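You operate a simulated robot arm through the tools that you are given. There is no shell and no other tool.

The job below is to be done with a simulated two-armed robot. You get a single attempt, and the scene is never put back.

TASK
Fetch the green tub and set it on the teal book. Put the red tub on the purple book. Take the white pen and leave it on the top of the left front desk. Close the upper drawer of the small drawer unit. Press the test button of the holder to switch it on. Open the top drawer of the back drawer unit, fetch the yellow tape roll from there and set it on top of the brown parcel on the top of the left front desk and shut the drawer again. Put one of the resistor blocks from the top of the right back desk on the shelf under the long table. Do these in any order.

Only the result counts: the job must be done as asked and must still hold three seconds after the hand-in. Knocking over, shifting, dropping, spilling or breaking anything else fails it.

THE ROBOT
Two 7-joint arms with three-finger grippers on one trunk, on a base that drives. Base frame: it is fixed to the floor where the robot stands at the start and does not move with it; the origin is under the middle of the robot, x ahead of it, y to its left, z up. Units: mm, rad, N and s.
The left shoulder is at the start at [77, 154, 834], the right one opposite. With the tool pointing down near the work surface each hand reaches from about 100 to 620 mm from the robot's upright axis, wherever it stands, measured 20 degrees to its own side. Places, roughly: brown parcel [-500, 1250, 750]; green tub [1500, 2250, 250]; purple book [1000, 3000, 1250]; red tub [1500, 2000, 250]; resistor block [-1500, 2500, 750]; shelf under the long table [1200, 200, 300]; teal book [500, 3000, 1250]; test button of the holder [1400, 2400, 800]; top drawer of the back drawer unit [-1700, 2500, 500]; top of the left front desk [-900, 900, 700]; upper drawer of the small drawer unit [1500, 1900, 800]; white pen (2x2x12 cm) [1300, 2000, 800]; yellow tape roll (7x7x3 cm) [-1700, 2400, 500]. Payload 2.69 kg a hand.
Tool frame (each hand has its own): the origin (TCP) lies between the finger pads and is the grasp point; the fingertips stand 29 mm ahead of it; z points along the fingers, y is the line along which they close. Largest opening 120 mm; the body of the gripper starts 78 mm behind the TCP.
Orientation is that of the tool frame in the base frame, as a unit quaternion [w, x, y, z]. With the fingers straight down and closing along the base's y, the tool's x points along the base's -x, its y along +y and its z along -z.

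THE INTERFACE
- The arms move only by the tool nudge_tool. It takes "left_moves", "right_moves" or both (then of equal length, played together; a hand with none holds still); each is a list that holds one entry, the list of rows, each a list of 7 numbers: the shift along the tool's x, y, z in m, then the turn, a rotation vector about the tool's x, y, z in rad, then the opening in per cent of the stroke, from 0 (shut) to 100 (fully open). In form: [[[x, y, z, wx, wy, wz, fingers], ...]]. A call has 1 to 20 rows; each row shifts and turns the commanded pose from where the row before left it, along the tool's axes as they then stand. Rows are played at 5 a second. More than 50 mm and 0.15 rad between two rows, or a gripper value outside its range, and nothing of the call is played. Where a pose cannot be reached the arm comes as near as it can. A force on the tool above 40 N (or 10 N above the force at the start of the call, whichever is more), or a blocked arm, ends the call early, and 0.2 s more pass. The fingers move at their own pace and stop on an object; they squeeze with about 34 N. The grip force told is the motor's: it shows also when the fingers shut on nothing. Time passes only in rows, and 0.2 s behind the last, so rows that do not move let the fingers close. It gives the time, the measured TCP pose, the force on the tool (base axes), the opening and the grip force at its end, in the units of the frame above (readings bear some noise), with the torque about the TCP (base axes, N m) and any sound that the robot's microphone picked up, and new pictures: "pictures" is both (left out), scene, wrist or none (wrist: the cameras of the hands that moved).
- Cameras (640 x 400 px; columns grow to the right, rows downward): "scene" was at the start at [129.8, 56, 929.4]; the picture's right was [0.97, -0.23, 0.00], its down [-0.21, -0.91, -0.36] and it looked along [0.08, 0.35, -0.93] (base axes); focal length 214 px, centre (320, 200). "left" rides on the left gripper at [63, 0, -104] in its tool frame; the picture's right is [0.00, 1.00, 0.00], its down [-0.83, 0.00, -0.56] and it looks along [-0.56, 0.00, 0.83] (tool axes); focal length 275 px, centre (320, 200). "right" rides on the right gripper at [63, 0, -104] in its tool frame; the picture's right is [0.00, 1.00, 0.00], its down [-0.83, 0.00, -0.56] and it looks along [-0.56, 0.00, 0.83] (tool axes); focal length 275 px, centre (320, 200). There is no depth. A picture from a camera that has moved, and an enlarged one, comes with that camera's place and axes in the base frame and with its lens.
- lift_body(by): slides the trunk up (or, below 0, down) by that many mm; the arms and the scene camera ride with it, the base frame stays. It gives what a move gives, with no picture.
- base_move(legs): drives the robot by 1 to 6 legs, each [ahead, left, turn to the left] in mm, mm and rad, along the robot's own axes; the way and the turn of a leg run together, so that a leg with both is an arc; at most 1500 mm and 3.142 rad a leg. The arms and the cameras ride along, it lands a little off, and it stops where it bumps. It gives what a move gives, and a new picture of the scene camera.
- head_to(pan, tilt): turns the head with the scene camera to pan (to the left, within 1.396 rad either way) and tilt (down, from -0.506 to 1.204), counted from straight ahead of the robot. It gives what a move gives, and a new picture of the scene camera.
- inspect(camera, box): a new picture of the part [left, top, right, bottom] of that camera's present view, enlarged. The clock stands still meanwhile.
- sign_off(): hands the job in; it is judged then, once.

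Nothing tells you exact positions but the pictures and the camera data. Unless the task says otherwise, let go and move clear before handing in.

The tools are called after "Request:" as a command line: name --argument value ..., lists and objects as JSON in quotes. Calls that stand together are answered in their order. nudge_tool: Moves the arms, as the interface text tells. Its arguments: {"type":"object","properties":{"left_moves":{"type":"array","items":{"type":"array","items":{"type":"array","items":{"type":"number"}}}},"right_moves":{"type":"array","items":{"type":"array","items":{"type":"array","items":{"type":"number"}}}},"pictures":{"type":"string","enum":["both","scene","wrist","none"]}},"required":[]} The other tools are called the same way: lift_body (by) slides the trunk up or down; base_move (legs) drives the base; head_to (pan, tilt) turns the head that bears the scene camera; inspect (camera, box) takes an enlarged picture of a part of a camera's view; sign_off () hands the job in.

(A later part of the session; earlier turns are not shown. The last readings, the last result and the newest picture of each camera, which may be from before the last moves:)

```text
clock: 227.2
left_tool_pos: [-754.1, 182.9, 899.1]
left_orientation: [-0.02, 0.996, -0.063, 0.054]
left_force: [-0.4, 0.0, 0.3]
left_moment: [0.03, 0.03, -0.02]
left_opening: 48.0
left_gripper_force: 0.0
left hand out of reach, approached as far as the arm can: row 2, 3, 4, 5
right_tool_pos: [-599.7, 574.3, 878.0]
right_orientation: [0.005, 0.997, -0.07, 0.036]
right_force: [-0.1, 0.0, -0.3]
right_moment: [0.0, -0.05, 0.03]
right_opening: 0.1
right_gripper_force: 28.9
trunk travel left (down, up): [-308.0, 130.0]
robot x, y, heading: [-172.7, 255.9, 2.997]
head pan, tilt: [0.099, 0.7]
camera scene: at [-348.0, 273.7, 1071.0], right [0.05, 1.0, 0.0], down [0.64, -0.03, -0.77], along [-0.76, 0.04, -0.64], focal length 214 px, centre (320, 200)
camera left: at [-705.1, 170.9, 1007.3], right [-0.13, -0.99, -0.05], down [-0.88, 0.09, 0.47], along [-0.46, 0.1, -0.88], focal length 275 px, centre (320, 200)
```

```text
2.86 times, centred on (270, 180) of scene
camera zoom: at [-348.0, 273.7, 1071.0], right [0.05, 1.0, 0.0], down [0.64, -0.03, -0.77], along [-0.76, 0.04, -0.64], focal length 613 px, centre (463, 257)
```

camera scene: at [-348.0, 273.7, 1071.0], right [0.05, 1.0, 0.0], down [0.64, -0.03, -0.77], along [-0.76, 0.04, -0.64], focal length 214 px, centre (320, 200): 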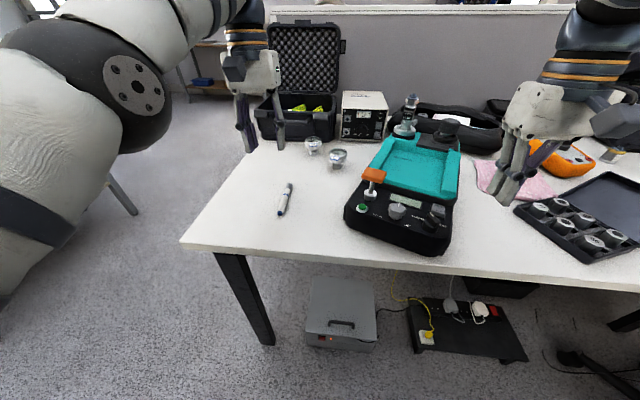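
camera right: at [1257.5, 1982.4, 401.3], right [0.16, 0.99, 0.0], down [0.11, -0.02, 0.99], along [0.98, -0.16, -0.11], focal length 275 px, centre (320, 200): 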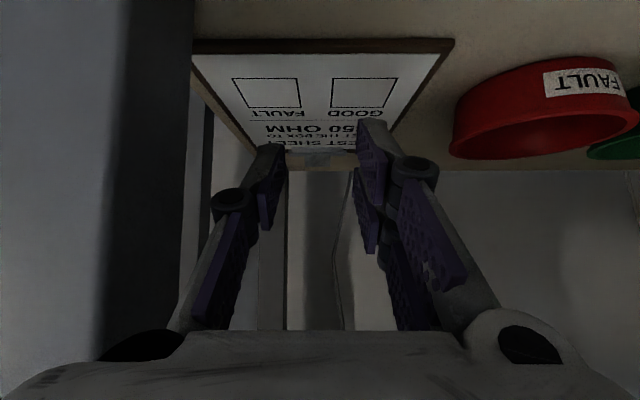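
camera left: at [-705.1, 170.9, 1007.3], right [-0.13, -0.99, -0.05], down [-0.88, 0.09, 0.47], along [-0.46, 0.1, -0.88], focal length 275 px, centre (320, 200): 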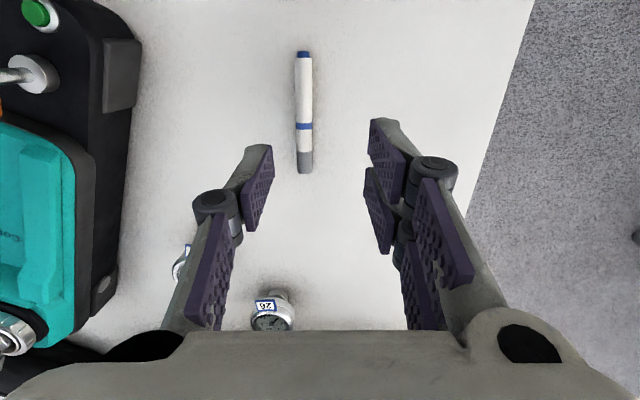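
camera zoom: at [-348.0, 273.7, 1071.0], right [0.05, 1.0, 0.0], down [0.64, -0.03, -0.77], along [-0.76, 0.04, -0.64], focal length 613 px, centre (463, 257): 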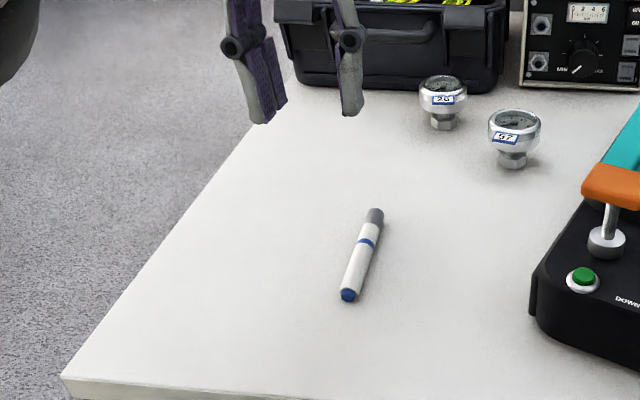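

The pen is safely on the desk. Now let me look right along the desk for the brown parcel.

Request:
head_to --pan -0.9 --tilt 0.4

Request:
inspect --camera "scene" --box '[200, 80, 440, 230]'

```text
clock: 228.5
left_tool_pos: [-756.2, 183.4, 896.7]
left_orientation: [-0.02, 0.996, -0.064, 0.053]
left_force: [-0.3, 1.0, 0.1]
left_moment: [0.02, -0.01, 0.03]
left_opening: 47.9
left_gripper_force: 0.0
right_tool_pos: [-599.9, 574.2, 878.4]
right_orientation: [0.006, 0.997, -0.071, 0.037]
right_force: [-0.1, 0.1, 0.0]
right_moment: [-0.03, 0.0, -0.03]
right_opening: 0.0
right_gripper_force: 28.3
trunk travel left (down, up): [-308.0, 130.0]
robot x, y, heading: [-170.4, 254.3, 2.989]
head pan, tilt: [-0.901, 0.4]
camera scene: at [-309.5, 350.0, 1097.9], right [0.87, 0.5, 0.0], down [0.19, -0.34, -0.92], along [-0.46, 0.8, -0.39], focal length 214 px, centre (320, 200)
```

scene: 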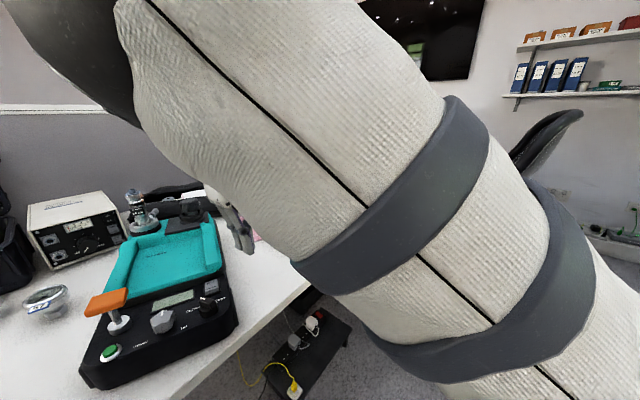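

```text
2.67 times, centred on (320, 155) of scene
camera zoom: at [-309.5, 350.0, 1097.9], right [0.87, 0.5, 0.0], down [0.19, -0.34, -0.92], along [-0.46, 0.8, -0.39], focal length 572 px, centre (320, 320)
```

zoom: 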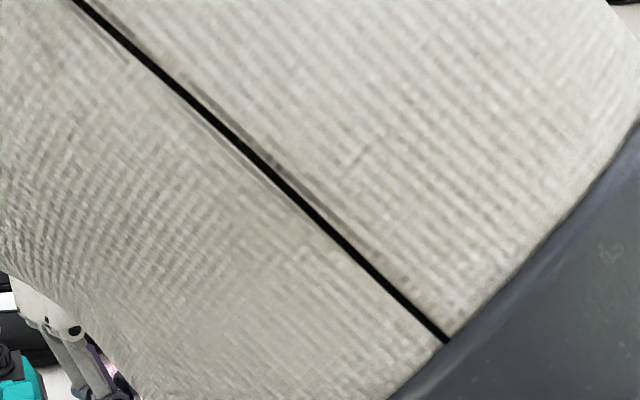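

The right arm blocks that view. I'll back out, slide left past the desk's end, and look down the corridor toward the back desks.

Request:
base_move --legs '[[-330, 0, 0], [0, 760, 0]]'

Request:
head_to --pan -0.15 --tilt 0.35

Request:
head_to --pan 0.6 --tilt 0.35

```text
clock: 236.5
left_tool_pos: [-539.5, -616.4, 897.4]
left_orientation: [-0.021, 0.996, -0.064, 0.052]
left_force: [-0.5, -1.1, 0.3]
left_moment: [0.01, 0.02, 0.01]
left_opening: 47.8
left_gripper_force: 0.1
right_tool_pos: [-383.2, -224.7, 878.4]
right_orientation: [0.006, 0.997, -0.071, 0.036]
right_force: [0.9, -0.4, -0.3]
right_moment: [0.0, 0.0, -0.01]
right_opening: 0.1
right_gripper_force: 28.5
trunk travel left (down, up): [-308.0, 130.0]
robot x, y, heading: [45.8, -547.1, 2.991]
head pan, tilt: [-0.901, 0.4]
camera scene: at [-93.4, -449.3, 1097.9], right [0.87, 0.5, 0.0], down [0.19, -0.34, -0.92], along [-0.46, 0.8, -0.39], focal length 214 px, centre (320, 200)
```

scene: 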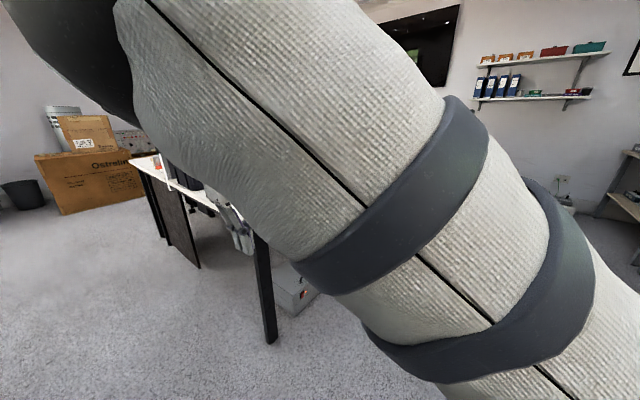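

```text
clock: 237.6
left_tool_pos: [-540.8, -615.8, 898.3]
left_orientation: [-0.02, 0.996, -0.063, 0.053]
left_force: [-0.3, -0.1, 0.4]
left_moment: [-0.03, 0.01, -0.03]
left_opening: 48.3
left_gripper_force: 0.1
right_tool_pos: [-382.4, -224.5, 878.5]
right_orientation: [0.006, 0.997, -0.071, 0.037]
right_force: [0.2, 0.0, -0.3]
right_moment: [0.0, 0.03, 0.0]
right_opening: 0.0
right_gripper_force: 28.3
trunk travel left (down, up): [-308.0, 130.0]
robot x, y, heading: [42.6, -545.0, 2.992]
head pan, tilt: [-0.15, 0.351]
camera scene: at [-136.2, -502.0, 1102.4], right [0.29, 0.96, 0.0], down [0.33, -0.1, -0.94], along [-0.9, 0.28, -0.34], focal length 214 px, centre (320, 200)
```

scene: 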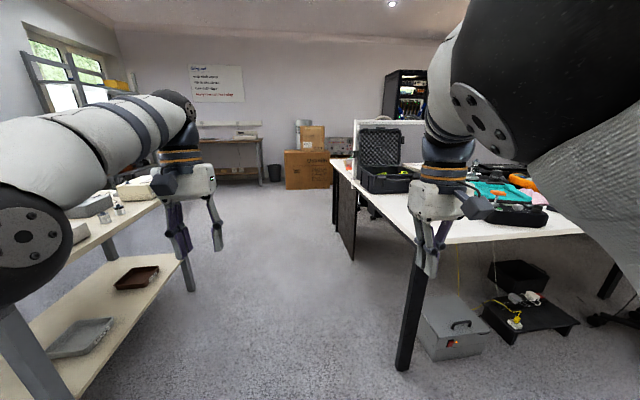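

```text
clock: 238.7
left_tool_pos: [-540.6, -615.2, 896.3]
left_orientation: [-0.02, 0.996, -0.063, 0.053]
left_force: [-0.6, 0.6, 0.4]
left_moment: [0.03, 0.01, -0.01]
left_opening: 48.2
left_gripper_force: 0.1
right_tool_pos: [-383.4, -225.4, 876.9]
right_orientation: [0.006, 0.997, -0.072, 0.036]
right_force: [0.4, -0.4, -0.1]
right_moment: [0.01, 0.01, -0.05]
right_opening: 0.1
right_gripper_force: 28.0
trunk travel left (down, up): [-308.0, 130.0]
robot x, y, heading: [44.9, -545.8, 2.995]
head pan, tilt: [0.6, 0.351]
camera scene: at [-131.0, -570.1, 1102.4], right [-0.44, 0.9, 0.0], down [0.31, 0.15, -0.94], along [-0.85, -0.41, -0.34], focal length 214 px, centre (320, 200)
```

scene: 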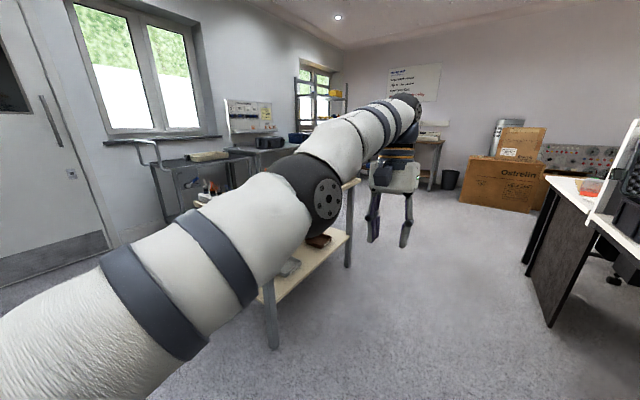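

There's a clear corridor between the bench on the left and the desk end. I'll drive down it toward the back.

Request:
base_move --legs '[[0, 60, 0], [1500, 0, 0]]'

Request:
head_to --pan -0.3 --tilt 0.35

Request:
head_to --pan 0.3 --tilt 0.35

```text
clock: 246.9
left_tool_pos: [-2024.5, -427.8, 897.1]
left_orientation: [-0.019, 0.996, -0.075, 0.053]
left_force: [0.1, -0.2, -0.5]
left_moment: [0.0, -0.02, -0.01]
left_opening: 47.8
left_gripper_force: 0.1
right_tool_pos: [-1860.5, -39.1, 878.0]
right_orientation: [0.007, 0.996, -0.083, 0.036]
right_force: [0.2, 0.1, -0.1]
right_moment: [0.0, 0.04, 0.02]
right_opening: 0.2
right_gripper_force: 28.4
trunk travel left (down, up): [-308.0, 130.0]
robot x, y, heading: [-1438.8, -366.3, 2.967]
head pan, tilt: [0.6, 0.351]
camera scene: at [-1614.7, -390.1, 1102.4], right [-0.42, 0.91, 0.0], down [0.31, 0.14, -0.94], along [-0.85, -0.39, -0.34], focal length 214 px, centre (320, 200)
```

scene: 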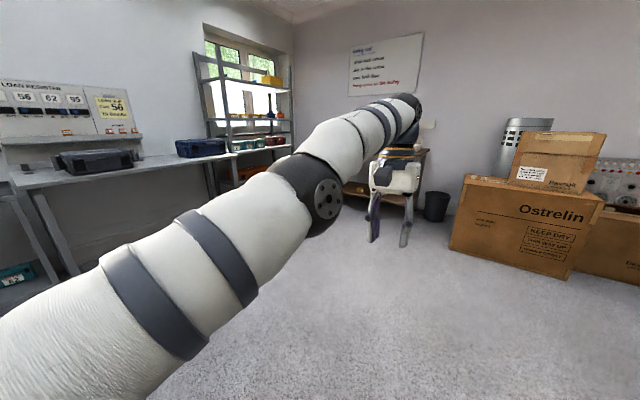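

```text
clock: 248.1
left_tool_pos: [-2023.9, -426.7, 898.6]
left_orientation: [-0.02, 0.996, -0.074, 0.053]
left_force: [-0.4, -0.4, 0.6]
left_moment: [-0.01, 0.02, -0.02]
left_opening: 48.0
left_gripper_force: 0.1
right_tool_pos: [-1859.7, -39.0, 878.1]
right_orientation: [0.007, 0.996, -0.083, 0.036]
right_force: [0.1, -0.7, -0.2]
right_moment: [-0.01, 0.01, -0.02]
right_opening: 0.0
right_gripper_force: 28.5
trunk travel left (down, up): [-308.0, 130.0]
robot x, y, heading: [-1440.2, -369.9, 2.974]
head pan, tilt: [-0.3, 0.351]
camera scene: at [-1613.1, -309.2, 1102.4], right [0.45, 0.89, 0.0], down [0.31, -0.16, -0.94], along [-0.84, 0.42, -0.34], focal length 214 px, centre (320, 200)
```

scene: 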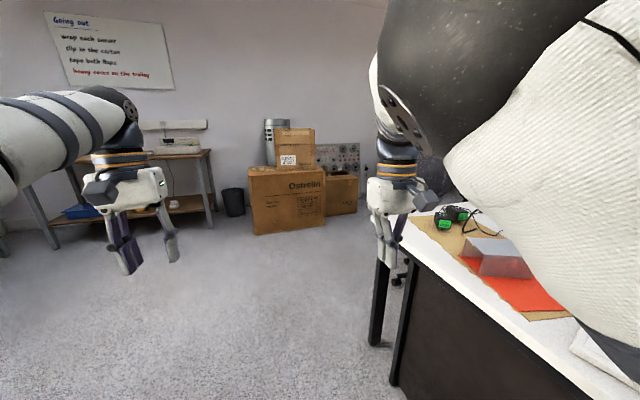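

```text
clock: 249.1
left_tool_pos: [-2023.2, -427.5, 897.5]
left_orientation: [-0.019, 0.996, -0.074, 0.054]
left_force: [-0.2, -0.1, 0.1]
left_moment: [-0.02, 0.01, 0.01]
left_opening: 48.1
left_gripper_force: 0.1
right_tool_pos: [-1859.4, -39.8, 878.6]
right_orientation: [0.006, 0.996, -0.082, 0.036]
right_force: [0.3, 1.6, -0.1]
right_moment: [0.01, -0.02, -0.02]
right_opening: 0.0
right_gripper_force: 28.9
trunk travel left (down, up): [-308.0, 130.0]
robot x, y, heading: [-1441.6, -368.6, 2.971]
head pan, tilt: [0.3, 0.351]
camera scene: at [-1622.3, -363.3, 1102.4], right [-0.13, 0.99, 0.0], down [0.34, 0.04, -0.94], along [-0.93, -0.12, -0.34], focal length 214 px, centre (320, 200)
```

scene: 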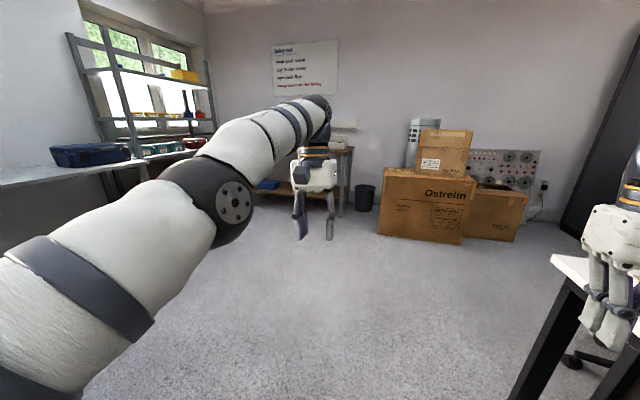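

The back aisle opens on the right beyond the desk end. I'll continue past the desk and turn right to face along the back desks.

Request:
base_move --legs '[[0, 0, 0.018], [1500, 0, 0]]'

Request:
head_to --pan -1.39 --tilt 0.3

```text
clock: 256.7
left_tool_pos: [-3486.6, -192.8, 897.7]
left_orientation: [-0.02, 0.996, -0.073, 0.053]
left_force: [0.1, 0.0, -0.1]
left_moment: [-0.03, -0.04, 0.01]
left_opening: 48.2
left_gripper_force: 0.0
right_tool_pos: [-3320.3, 194.6, 877.8]
right_orientation: [0.007, 0.996, -0.08, 0.036]
right_force: [-0.1, -0.4, 0.2]
right_moment: [0.0, 0.01, -0.02]
right_opening: 0.1
right_gripper_force: 28.2
trunk travel left (down, up): [-308.0, 130.0]
robot x, y, heading: [-2900.6, -135.9, 2.971]
head pan, tilt: [0.3, 0.351]
camera scene: at [-3082.6, -128.7, 1102.4], right [-0.13, 0.99, 0.0], down [0.34, 0.05, -0.94], along [-0.93, -0.12, -0.34], focal length 214 px, centre (320, 200)
```

scene: 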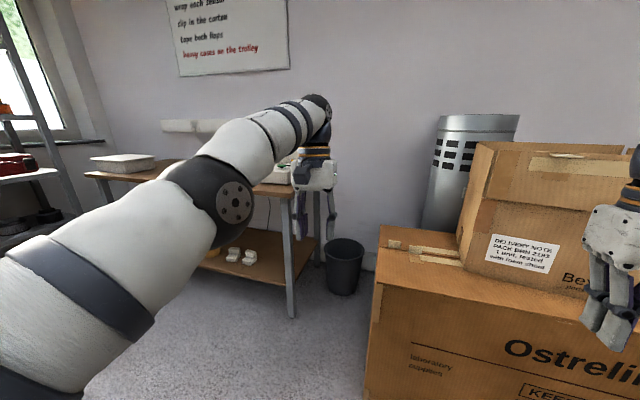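

```text
clock: 258.5
left_tool_pos: [-3484.4, -193.3, 897.6]
left_orientation: [-0.02, 0.996, -0.072, 0.053]
left_force: [0.1, -0.4, -0.6]
left_moment: [0.04, -0.03, -0.03]
left_opening: 47.9
left_gripper_force: 0.1
right_tool_pos: [-3319.6, 194.2, 877.5]
right_orientation: [0.006, 0.996, -0.081, 0.036]
right_force: [-0.3, 0.1, -0.7]
right_moment: [-0.01, -0.02, 0.01]
right_opening: 0.1
right_gripper_force: 28.7
trunk travel left (down, up): [-308.0, 130.0]
robot x, y, heading: [-2900.4, -133.6, 2.976]
head pan, tilt: [-1.389, 0.3]
camera scene: at [-2991.5, -23.1, 1107.1], right [1.0, 0.01, 0.0], down [0.0, -0.3, -0.96], along [-0.01, 0.96, -0.3], focal length 214 px, centre (320, 200)
```

scene: 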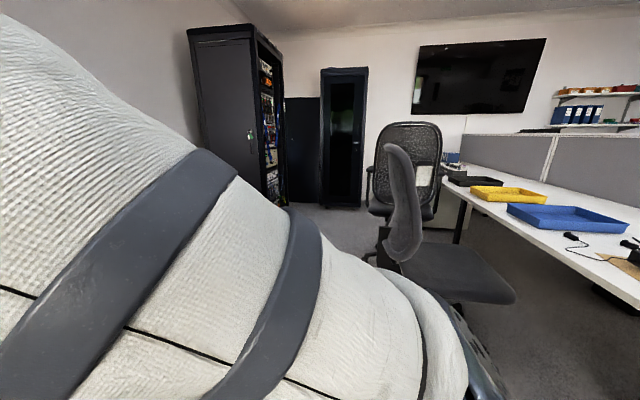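

The back aisle has two chairs by the desks. I'll turn right to face along it and look properly.

Request:
base_move --legs '[[0, 0, -1.555]]'

Request:
head_to --pan -0.1 --tilt 0.35

Request:
inspect --camera "scene" --box '[240, 60, 480, 210]'

```text
clock: 262.6
left_tool_pos: [-2973.4, 450.8, 897.0]
left_orientation: [-0.023, -0.662, 0.748, -0.052]
left_force: [0.0, -0.2, -0.1]
left_moment: [0.03, 0.0, 0.0]
left_opening: 48.1
left_gripper_force: 0.1
right_tool_pos: [-2583.1, 295.4, 879.0]
right_orientation: [-0.03, -0.656, 0.753, -0.021]
right_force: [-0.9, -0.1, 0.7]
right_moment: [0.0, -0.01, 0.0]
right_opening: 0.0
right_gripper_force: 28.2
trunk travel left (down, up): [-308.0, 130.0]
robot x, y, heading: [-2899.1, -132.8, 1.427]
head pan, tilt: [-1.389, 0.3]
camera scene: at [-2793.6, -37.7, 1107.1], right [0.04, -1.0, 0.0], down [-0.3, -0.01, -0.96], along [0.95, 0.04, -0.3], focal length 214 px, centre (320, 200)
```

scene: 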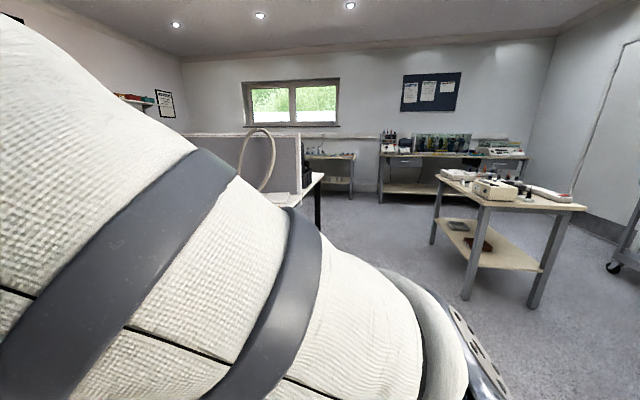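

```text
clock: 264.1
left_tool_pos: [-2973.3, 449.2, 897.8]
left_orientation: [-0.023, -0.662, 0.748, -0.051]
left_force: [-0.2, -0.3, -0.1]
left_moment: [0.01, -0.01, -0.04]
left_opening: 48.2
left_gripper_force: 0.1
right_tool_pos: [-2582.7, 295.5, 878.8]
right_orientation: [-0.03, -0.656, 0.753, -0.021]
right_force: [0.1, -0.2, 0.4]
right_moment: [-0.01, 0.02, 0.01]
right_opening: 0.2
right_gripper_force: 28.3
trunk travel left (down, up): [-308.0, 130.0]
robot x, y, heading: [-2901.1, -135.2, 1.426]
head pan, tilt: [-0.099, 0.351]
camera scene: at [-2864.5, 49.1, 1102.4], right [0.97, -0.24, 0.0], down [-0.08, -0.33, -0.94], along [0.23, 0.91, -0.34], focal length 214 px, centre (320, 200)
```

scene: 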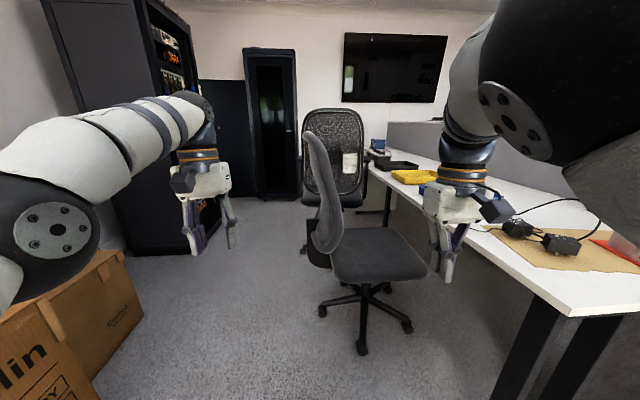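

```text
2.67 times, centred on (360, 135) of scene
camera zoom: at [-2864.5, 49.1, 1102.4], right [0.97, -0.24, 0.0], down [-0.08, -0.33, -0.94], along [0.23, 0.91, -0.34], focal length 572 px, centre (213, 373)
```

zoom: 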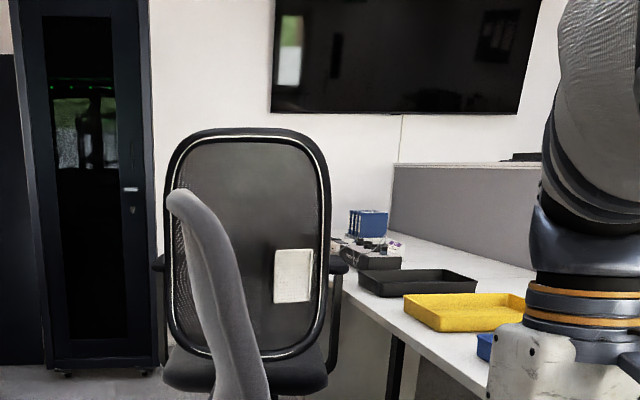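

There's a passage about 1 m wide left of the chairs. I'll shift left and drive along it carefully.

Request:
base_move --legs '[[0, 430, -0.008], [1300, 0, 0]]'

Request:
head_to --pan -0.5 --tilt 0.4

Request:
head_to --pan 0.0 --tilt 0.4

```text
clock: 274.3
left_tool_pos: [-3174.4, 1844.1, 897.6]
left_orientation: [-0.023, -0.653, 0.755, -0.051]
left_force: [0.2, -0.7, 0.4]
left_moment: [0.02, 0.02, -0.02]
left_opening: 48.1
left_gripper_force: 0.0
right_tool_pos: [-2786.6, 1680.6, 878.7]
right_orientation: [-0.031, -0.648, 0.76, -0.022]
right_force: [-0.7, 0.1, -0.5]
right_moment: [0.03, 0.0, 0.03]
right_opening: 0.2
right_gripper_force: 28.5
trunk travel left (down, up): [-308.0, 130.0]
robot x, y, heading: [-3110.4, 1261.1, 1.407]
head pan, tilt: [-0.099, 0.351]
camera scene: at [-3075.1, 1441.1, 1102.4], right [0.97, -0.26, 0.0], down [-0.09, -0.33, -0.94], along [0.25, 0.91, -0.34], focal length 214 px, centre (320, 200)
```

scene: 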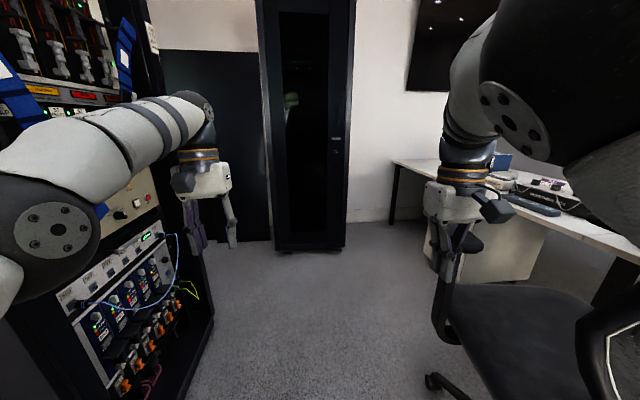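

```text
clock: 275.2
left_tool_pos: [-3175.5, 1844.5, 897.1]
left_orientation: [-0.024, -0.653, 0.755, -0.052]
left_force: [0.4, -0.3, 0.7]
left_moment: [-0.03, -0.02, -0.03]
left_opening: 47.8
left_gripper_force: 0.1
right_tool_pos: [-2786.6, 1680.0, 879.2]
right_orientation: [-0.03, -0.648, 0.761, -0.02]
right_force: [0.6, -0.2, 0.6]
right_moment: [0.0, 0.01, -0.01]
right_opening: 0.1
right_gripper_force: 28.7
trunk travel left (down, up): [-308.0, 130.0]
robot x, y, heading: [-3113.9, 1258.0, 1.407]
head pan, tilt: [-0.499, 0.4]
camera scene: at [-3042.4, 1424.1, 1097.9], right [0.79, -0.62, 0.0], down [-0.24, -0.31, -0.92], along [0.57, 0.73, -0.39], focal length 214 px, centre (320, 200)
```

scene: 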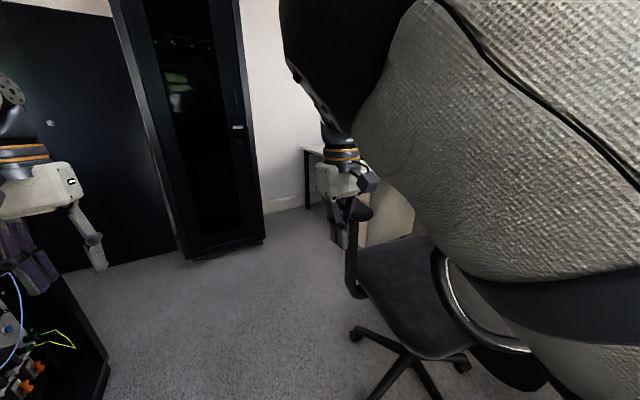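

```text
clock: 276.1
left_tool_pos: [-3174.7, 1844.4, 897.9]
left_orientation: [-0.024, -0.653, 0.755, -0.052]
left_force: [0.1, 0.7, 0.1]
left_moment: [-0.04, 0.03, 0.02]
left_opening: 48.3
left_gripper_force: 0.0
right_tool_pos: [-2786.4, 1682.2, 879.0]
right_orientation: [-0.03, -0.648, 0.761, -0.021]
right_force: [0.6, 0.3, -1.2]
right_moment: [-0.05, 0.02, 0.0]
right_opening: 0.0
right_gripper_force: 28.5
trunk travel left (down, up): [-308.0, 130.0]
robot x, y, heading: [-3111.1, 1261.6, 1.406]
head pan, tilt: [0.0, 0.4]
camera scene: at [-3084.1, 1442.5, 1097.9], right [0.99, -0.17, 0.0], down [-0.06, -0.38, -0.92], along [0.15, 0.91, -0.39], focal length 214 px, centre (320, 200)
```

scene: 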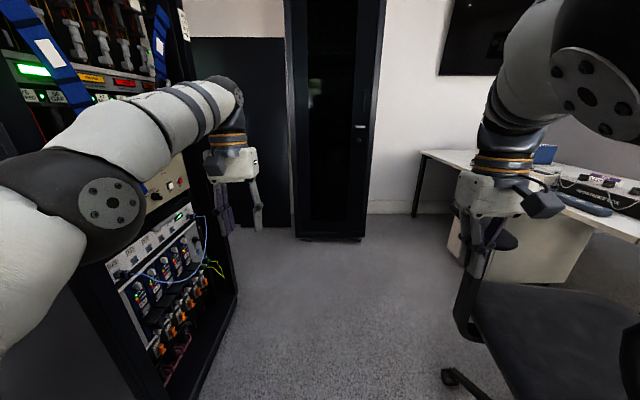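

A rack stands on the left and the second chair on the right; the drawer pedestal and right back desk are ahead-right. I'll drive ahead about 1100 mm and then turn to face the desk.

Request:
base_move --legs '[[0, 0, 0.01], [1100, 0, 0], [0, 0, -0.8], [0, 0, -0.772]]'

Request:
head_to --pan 0.3 --tilt 0.4

Request:
head_to --pan 0.0 --tilt 0.4

```text
clock: 286.1
left_tool_pos: [-2354.3, 2379.8, 897.2]
left_orientation: [-0.053, 0.076, 0.996, -0.019]
left_force: [0.5, -0.4, 0.8]
left_moment: [-0.03, 0.04, 0.02]
left_opening: 48.0
left_gripper_force: 0.1
right_tool_pos: [-2520.8, 1993.1, 880.0]
right_orientation: [-0.036, 0.083, 0.996, 0.007]
right_force: [0.6, -0.3, -0.6]
right_moment: [0.02, 0.01, 0.01]
right_opening: 0.0
right_gripper_force: 28.3
trunk travel left (down, up): [-308.0, 130.0]
robot x, y, heading: [-2941.7, 2324.3, -0.172]
head pan, tilt: [0.0, 0.4]
camera scene: at [-2759.1, 2292.8, 1097.9], right [-0.17, -0.99, 0.0], down [-0.38, 0.07, -0.92], along [0.91, -0.16, -0.39], focal length 214 px, centre (320, 200)
```

scene: 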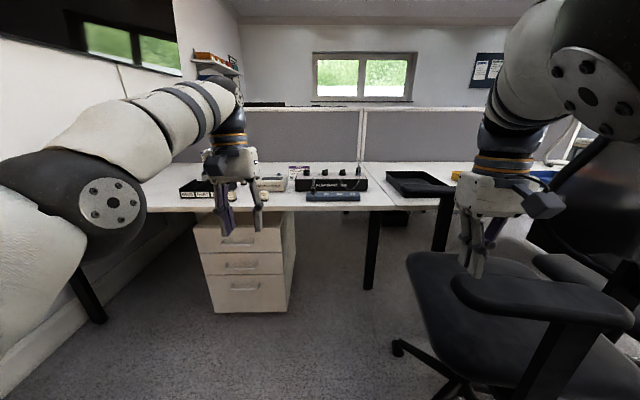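

```text
clock: 286.9
left_tool_pos: [-2354.7, 2379.0, 897.1]
left_orientation: [-0.054, 0.075, 0.996, -0.02]
left_force: [0.7, 0.9, -0.3]
left_moment: [0.02, -0.03, -0.02]
left_opening: 48.0
left_gripper_force: 0.1
right_tool_pos: [-2519.4, 1992.7, 879.2]
right_orientation: [-0.036, 0.084, 0.996, 0.007]
right_force: [0.0, 0.4, -0.7]
right_moment: [0.0, 0.0, 0.0]
right_opening: 0.0
right_gripper_force: 28.9
trunk travel left (down, up): [-308.0, 130.0]
robot x, y, heading: [-2941.2, 2326.4, -0.173]
head pan, tilt: [0.3, 0.4]
camera scene: at [-2758.4, 2320.5, 1097.9], right [0.13, -0.99, 0.0], down [-0.39, -0.05, -0.92], along [0.91, 0.12, -0.39], focal length 214 px, centre (320, 200)
```

scene: 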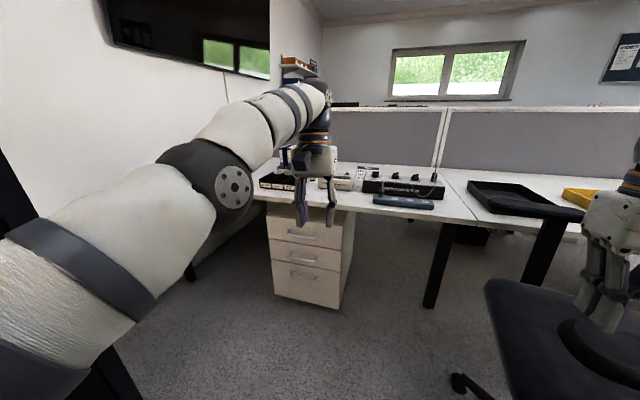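

```text
clock: 287.7
left_tool_pos: [-2353.9, 2378.6, 897.6]
left_orientation: [-0.054, 0.075, 0.995, -0.019]
left_force: [-0.1, 0.4, 0.7]
left_moment: [-0.01, 0.0, 0.01]
left_opening: 47.8
left_gripper_force: 0.1
right_tool_pos: [-2520.3, 1992.6, 879.4]
right_orientation: [-0.036, 0.084, 0.996, 0.007]
right_force: [-0.3, -0.2, -1.2]
right_moment: [-0.02, 0.01, 0.03]
right_opening: 0.0
right_gripper_force: 28.3
trunk travel left (down, up): [-308.0, 130.0]
robot x, y, heading: [-2938.8, 2320.6, -0.169]
head pan, tilt: [0.0, 0.4]
camera scene: at [-2759.0, 2292.9, 1097.9], right [-0.17, -0.99, 0.0], down [-0.38, 0.07, -0.92], along [0.91, -0.16, -0.39], focal length 214 px, centre (320, 200)
```

scene: 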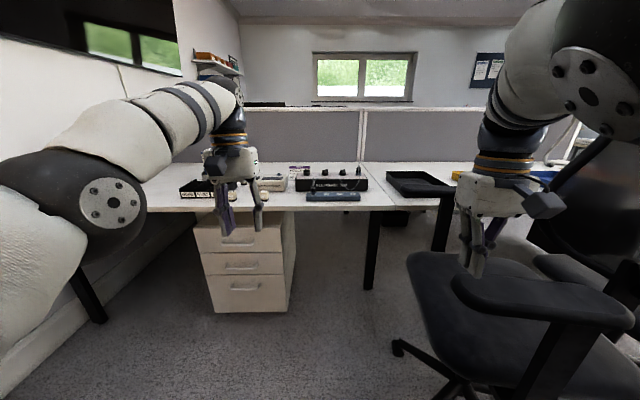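

The drawer pedestal is ahead-left under the desk, with its top drawer handle near (-1804, 2538, 505), recessed about 115 mm behind the desk edge. I'll zoom in.

Request:
inspect --camera "scene" --box '[170, 200, 330, 320]'

Request:
inspect --camera "scene" --box '[140, 145, 400, 225]'

Request:
inspect --camera "left" --box '[0, 0, 640, 400]'

```text
3.33 times, centred on (250, 260) of scene
camera zoom: at [-2759.0, 2292.9, 1097.9], right [-0.17, -0.99, 0.0], down [-0.38, 0.07, -0.92], along [0.91, -0.16, -0.39], focal length 715 px, centre (553, 0)
```

zoom: 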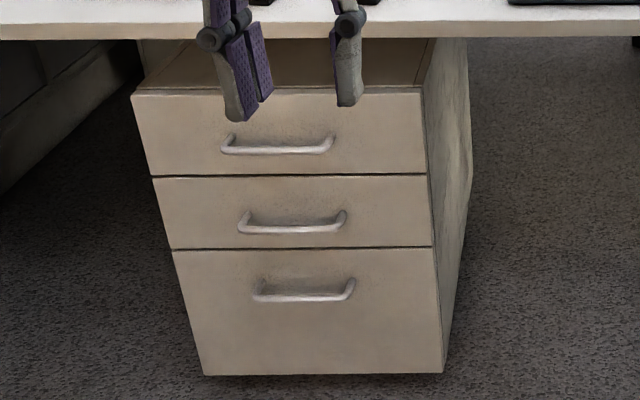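

```text
2.46 times, centred on (270, 185) of scene
camera zoom: at [-2759.0, 2292.9, 1097.9], right [-0.17, -0.99, 0.0], down [-0.38, 0.07, -0.92], along [0.91, -0.16, -0.39], focal length 528 px, centre (443, 237)
```

zoom: 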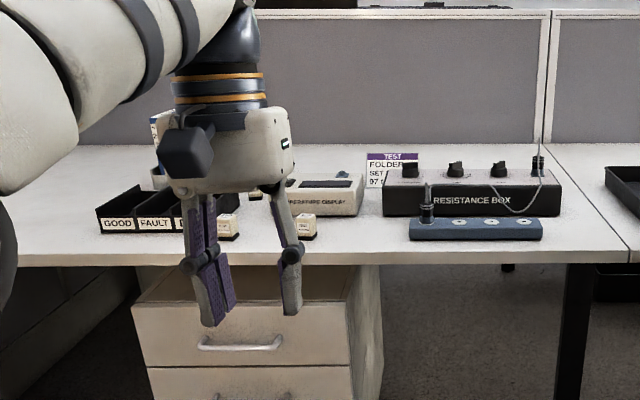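

```text
1.00 times, centred on (320, 200) of left (not enlarged: the box is as wide or as high as the picture)
camera zoom: at [-2405.1, 2392.5, 1007.0], right [0.15, 0.99, -0.05], down [0.88, -0.11, 0.47], along [0.46, -0.11, -0.88], focal length 275 px, centre (320, 200)
```

zoom: 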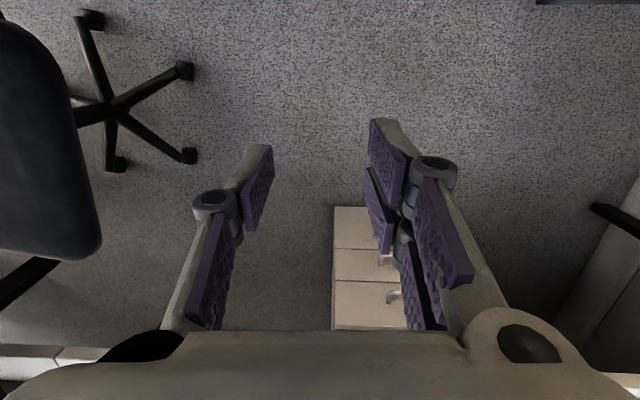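

I can see the white resistor blocks on the desk and the drawer handle bar. First I'll lower the trunk so the left arm can reach the handle at z≈502.

Request:
lift_body --by -200

Request:
head_to --pan 0.15 --tilt 0.4

```text
clock: 288.4
left_tool_pos: [-2355.0, 2379.1, 866.8]
left_orientation: [-0.058, 0.076, 0.995, -0.02]
left_force: [-0.1, -0.2, 0.3]
left_moment: [0.02, 0.02, 0.0]
left_opening: 48.4
left_gripper_force: 0.0
right_tool_pos: [-2517.8, 1991.2, 847.7]
right_orientation: [-0.047, 0.083, 0.995, 0.008]
right_force: [-4.4, 5.0, 15.1]
right_moment: [0.16, -0.13, 0.08]
right_opening: 0.0
right_gripper_force: 28.3
trunk travel left (down, up): [-281.0, 157.0]
robot x, y, heading: [-2938.0, 2327.2, -0.169]
head pan, tilt: [0.0, 0.4]
stopped: the force on the tool passed its limit at 73 N (the readings are from after the stop); the commanded pose is now the measured one
```

```text
clock: 289.1
left_tool_pos: [-2355.0, 2379.4, 867.4]
left_orientation: [-0.056, 0.076, 0.995, -0.02]
left_force: [0.4, -0.4, -0.7]
left_moment: [-0.02, 0.0, 0.01]
left_opening: 47.9
left_gripper_force: 0.0
right_tool_pos: [-2518.0, 1993.3, 847.7]
right_orientation: [-0.047, 0.083, 0.995, 0.007]
right_force: [-3.8, 3.7, 15.5]
right_moment: [0.08, -0.2, 0.07]
right_opening: 0.1
right_gripper_force: 28.1
trunk travel left (down, up): [-281.0, 157.0]
robot x, y, heading: [-2937.7, 2326.3, -0.176]
head pan, tilt: [0.15, 0.4]
camera scene: at [-2752.1, 2306.3, 1071.1], right [-0.02, -1.0, 0.0], down [-0.39, 0.01, -0.92], along [0.92, -0.02, -0.39], focal length 214 px, centre (320, 200)
```

scene: 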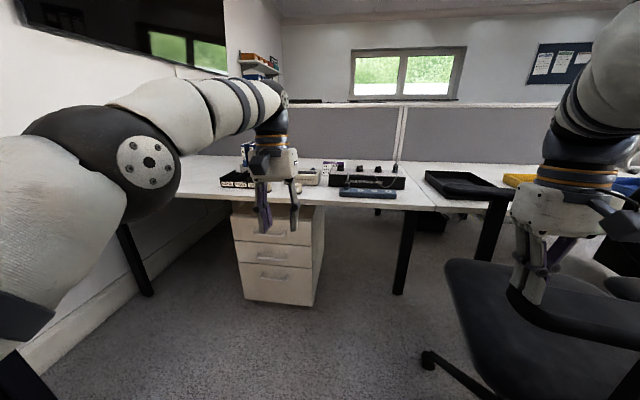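

My right hand pressed down on the chair's armrest. I'll lift back up and sidestep left away from the chair.

Request:
lift_body --by 40

Request:
base_move --legs '[[0, 190, 0]]'

Request:
head_to --pan -0.5 --tilt 0.6

```text
clock: 289.9
left_tool_pos: [-2354.3, 2379.4, 914.6]
left_orientation: [-0.049, 0.076, 0.996, -0.02]
left_force: [0.3, -0.1, 0.3]
left_moment: [0.04, 0.04, 0.03]
left_opening: 48.0
left_gripper_force: 0.0
right_tool_pos: [-2515.9, 1990.7, 886.3]
right_orientation: [-0.049, 0.083, 0.995, 0.007]
right_force: [0.2, 0.3, 0.0]
right_moment: [-0.01, -0.01, 0.01]
right_opening: 0.0
right_gripper_force: 28.1
trunk travel left (down, up): [-321.0, 117.0]
robot x, y, heading: [-2940.3, 2322.0, -0.173]
head pan, tilt: [0.15, 0.4]
```

```text
clock: 292.0
left_tool_pos: [-2324.6, 2565.4, 914.8]
left_orientation: [-0.048, 0.076, 0.996, -0.021]
left_force: [0.4, -0.4, 0.6]
left_moment: [-0.03, -0.02, 0.02]
left_opening: 48.2
left_gripper_force: 0.0
right_tool_pos: [-2484.6, 2177.2, 887.1]
right_orientation: [-0.047, 0.083, 0.995, 0.008]
right_force: [0.3, -0.1, -0.4]
right_moment: [-0.03, -0.01, 0.02]
right_opening: 0.1
right_gripper_force: 28.6
trunk travel left (down, up): [-321.0, 117.0]
robot x, y, heading: [-2906.7, 2506.8, -0.176]
head pan, tilt: [0.15, 0.4]
camera scene: at [-2728.6, 2494.1, 1111.7], right [-0.02, -1.0, 0.0], down [-0.39, 0.01, -0.92], along [0.92, -0.02, -0.39], focal length 214 px, centre (320, 200)
```

scene: 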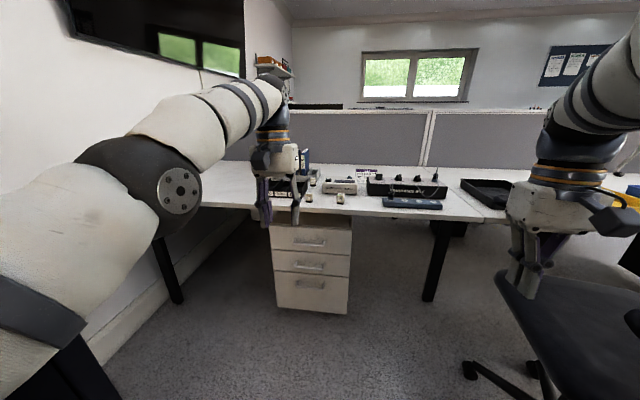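

```text
clock: 293.0
left_tool_pos: [-2322.0, 2566.2, 915.3]
left_orientation: [-0.048, 0.077, 0.996, -0.02]
left_force: [-0.4, -0.9, 0.4]
left_moment: [0.05, -0.03, -0.03]
left_opening: 48.1
left_gripper_force: 0.1
right_tool_pos: [-2483.8, 2178.3, 886.5]
right_orientation: [-0.048, 0.084, 0.995, 0.008]
right_force: [0.8, -0.3, 0.1]
right_moment: [0.01, 0.0, 0.03]
right_opening: 0.0
right_gripper_force: 28.5
trunk travel left (down, up): [-321.0, 117.0]
robot x, y, heading: [-2909.1, 2508.6, -0.177]
head pan, tilt: [-0.499, 0.6]
camera scene: at [-2752.1, 2441.0, 1093.5], right [-0.62, -0.78, 0.0], down [-0.44, 0.35, -0.83], along [0.65, -0.51, -0.56], focal length 214 px, centre (320, 200)
```

scene: 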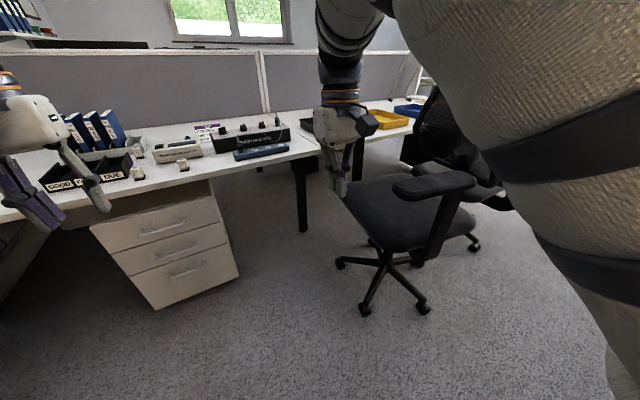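

The chair's armrest reaches about m≈1611 at z≈818, and my right hand is now clear of it. I'll square my heading and lower the trunk.

Request:
base_move --legs '[[0, 20, 0.022]]'

Request:
lift_body --by -200

Request:
head_to --pan 0.1 --tilt 0.4

```text
clock: 293.9
left_tool_pos: [-2321.5, 2599.3, 915.3]
left_orientation: [-0.048, 0.066, 0.996, -0.021]
left_force: [-0.2, 0.2, 0.4]
left_moment: [-0.04, -0.01, 0.0]
left_opening: 48.4
left_gripper_force: 0.1
right_tool_pos: [-2475.2, 2206.7, 886.9]
right_orientation: [-0.047, 0.073, 0.996, 0.007]
right_force: [0.6, 0.6, 0.1]
right_moment: [-0.02, 0.03, -0.02]
right_opening: 0.1
right_gripper_force: 28.3
trunk travel left (down, up): [-321.0, 117.0]
robot x, y, heading: [-2904.7, 2527.7, -0.148]
head pan, tilt: [-0.499, 0.6]
camera scene: at [-2747.3, 2464.6, 1093.5], right [-0.61, -0.8, 0.0], down [-0.45, 0.34, -0.83], along [0.66, -0.5, -0.56], focal length 214 px, centre (320, 200)
```

scene: 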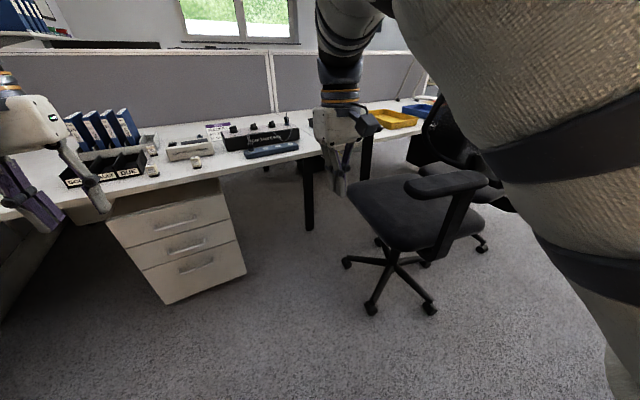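

```text
clock: 296.0
left_tool_pos: [-2322.4, 2599.8, 714.8]
left_orientation: [-0.048, 0.064, 0.997, -0.021]
left_force: [-0.5, -0.2, -0.4]
left_moment: [-0.02, 0.03, -0.04]
left_opening: 48.1
left_gripper_force: 0.1
right_tool_pos: [-2455.7, 2203.1, 611.6]
right_orientation: [-0.139, 0.073, 0.987, 0.016]
right_force: [-0.1, 0.0, 0.1]
right_moment: [0.0, 0.0, -0.03]
right_opening: 0.2
right_gripper_force: 28.0
trunk travel left (down, up): [-121.0, 317.0]
robot x, y, heading: [-2904.4, 2530.0, -0.152]
head pan, tilt: [-0.499, 0.6]
```

```text
clock: 297.0
left_tool_pos: [-2322.4, 2598.0, 716.1]
left_orientation: [-0.047, 0.066, 0.996, -0.021]
left_force: [-0.1, -0.1, 0.3]
left_moment: [0.04, 0.01, -0.02]
left_opening: 47.8
left_gripper_force: 0.1
right_tool_pos: [-2456.2, 2202.1, 611.6]
right_orientation: [-0.139, 0.073, 0.988, 0.015]
right_force: [0.1, -0.2, 0.7]
right_moment: [0.01, 0.04, 0.0]
right_opening: 0.1
right_gripper_force: 28.7
trunk travel left (down, up): [-121.0, 317.0]
robot x, y, heading: [-2905.1, 2527.7, -0.156]
head pan, tilt: [0.099, 0.4]
camera scene: at [-2666.6, 2503.8, 901.2], right [-0.05, -1.0, 0.0], down [-0.39, 0.02, -0.92], along [0.92, -0.05, -0.39], focal length 214 px, centre (320, 200)
```

scene: 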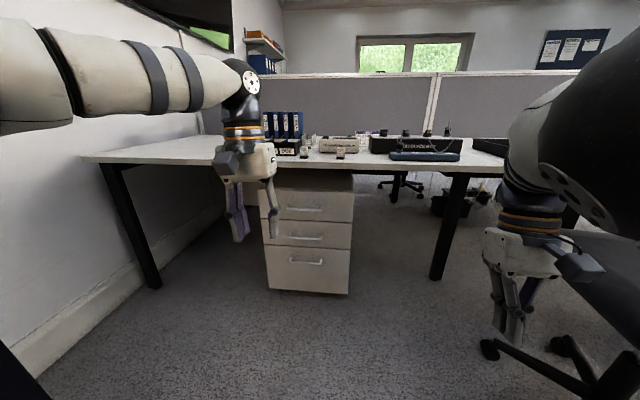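

Now I'll zoom in to refine the handle position from this viewpoint.

Request:
inspect --camera "scene" --box '[240, 160, 380, 300]'

```text
2.86 times, centred on (310, 230) of scene
camera zoom: at [-2666.6, 2503.8, 901.2], right [-0.05, -1.0, 0.0], down [-0.39, 0.02, -0.92], along [0.92, -0.05, -0.39], focal length 613 px, centre (349, 114)
```

zoom: 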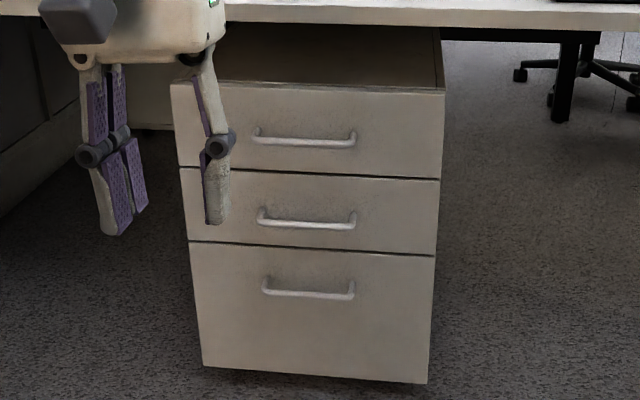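

I'll extend the left arm forward and down while pitching the tool to near-horizontal, staying in front of the desk.

Request:
nudge_tool --left_moves '[[[-0.017, 0, 0.0205, 0, -0.144, 0, 40], [-0.0139, 0, 0.0227, 0, -0.144, 0, 40], [-0.0105, 0, 0.0245, 0, -0.144, 0, 40], [-0.0069, 0, 0.0258, 0, -0.144, 0, 40], [-0.0031, 0, 0.0264, 0, -0.144, 0, 40], [0.0007, 0, 0.0266, 0, -0.144, 0, 40], [0.0045, 0, 0.0262, 0, -0.144, 0, 40], [0.0082, 0, 0.0253, 0, -0.144, 0, 40], [0.0118, 0, 0.0239, 0, -0.144, 0, 40]]]'

```text
clock: 299.0
left_tool_pos: [-2199.2, 2572.3, 532.7]
left_orientation: [0.523, 0.042, 0.85, -0.056]
left_force: [1.2, -0.2, 1.1]
left_moment: [-0.04, -0.03, 0.0]
left_opening: 48.1
left_gripper_force: 0.1
left hand out of reach, approached as far as the arm can: row 9
right_tool_pos: [-2456.3, 2203.0, 611.7]
right_orientation: [-0.139, 0.073, 0.987, 0.016]
right_force: [-0.3, -0.1, 0.2]
right_moment: [-0.02, -0.01, -0.03]
right_opening: 0.2
right_gripper_force: 28.6
trunk travel left (down, up): [-121.0, 317.0]
robot x, y, heading: [-2900.7, 2531.8, -0.151]
head pan, tilt: [0.099, 0.4]
camera scene: at [-2666.8, 2503.8, 901.3], right [-0.05, -1.0, 0.0], down [-0.39, 0.02, -0.92], along [0.92, -0.05, -0.39], focal length 214 px, centre (320, 200)
camera left: at [-2319.3, 2587.6, 522.4], right [0.13, 0.99, -0.04], down [-0.12, 0.06, 0.99], along [0.98, -0.12, 0.13], focal length 275 px, centre (320, 200)
```

scene: 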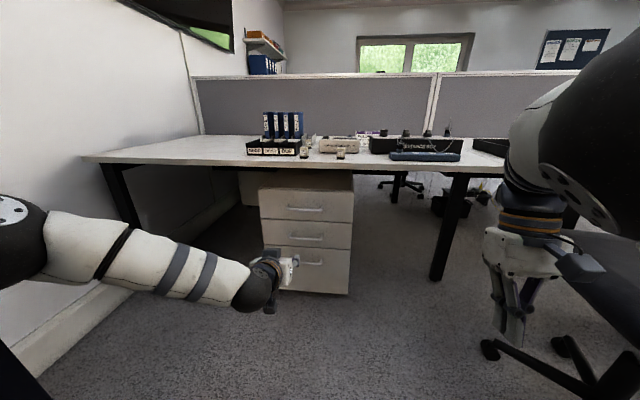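
left: 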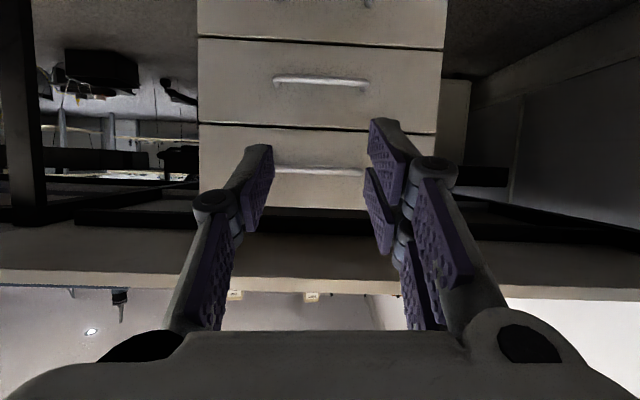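

The handle is straight ahead of the tool, at roughly (-1868, 2530, 527). I'll roll the gripper 90° so the fingers close vertically around the bar.

Request:
nudge_tool --left_moves '[[[0, 0, 0, 0, 0, 0.15, 40], [0, 0, 0, 0, 0, 0.15, 40], [0, 0, 0, 0, 0, 0.15, 40], [0, 0, 0, 0, 0, 0.15, 40], [0, 0, 0, 0, 0, 0.15, 40], [0, 0, 0, 0, 0, 0.15, 40], [0, 0, 0, 0, 0, 0.15, 40], [0, 0, 0, 0, 0, 0.15, 40], [0, 0, 0, 0, 0, 0.15, 40], [0, 0, 0, 0, 0, 0.15, 40]]]'

```text
clock: 301.2
left_tool_pos: [-2198.5, 2573.6, 532.5]
left_orientation: [0.42, 0.611, 0.591, 0.317]
left_force: [-0.6, -0.8, 0.3]
left_moment: [-0.02, 0.0, -0.01]
left_opening: 48.2
left_gripper_force: 0.1
right_tool_pos: [-2455.8, 2204.1, 611.9]
right_orientation: [-0.139, 0.072, 0.988, 0.016]
right_force: [-0.2, -0.9, -0.1]
right_moment: [0.01, 0.01, -0.01]
right_opening: 0.1
right_gripper_force: 28.7
trunk travel left (down, up): [-121.0, 317.0]
robot x, y, heading: [-2904.0, 2527.4, -0.149]
head pan, tilt: [0.099, 0.4]
camera scene: at [-2666.7, 2503.8, 901.3], right [-0.05, -1.0, 0.0], down [-0.39, 0.02, -0.92], along [0.92, -0.05, -0.39], focal length 214 px, centre (320, 200)
camera left: at [-2285.1, 2650.1, 572.7], right [0.46, 0.05, 0.89], down [-0.57, -0.75, 0.34], along [0.68, -0.66, -0.31], focal length 275 px, centre (320, 200)
```

scene: 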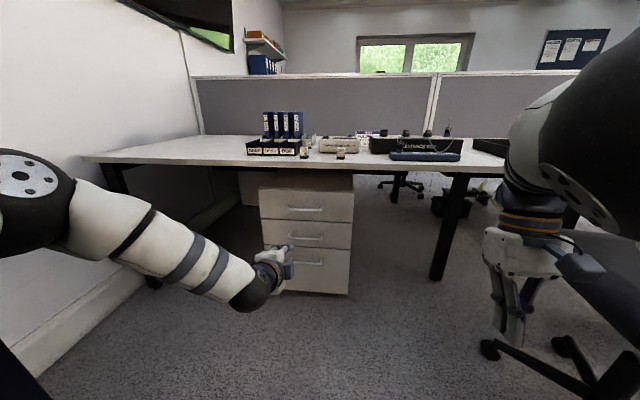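
left: 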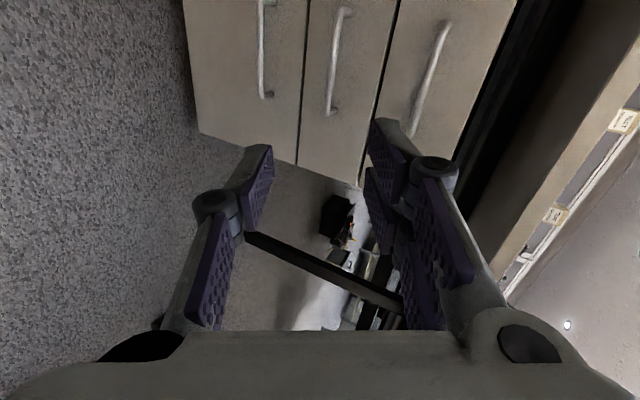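

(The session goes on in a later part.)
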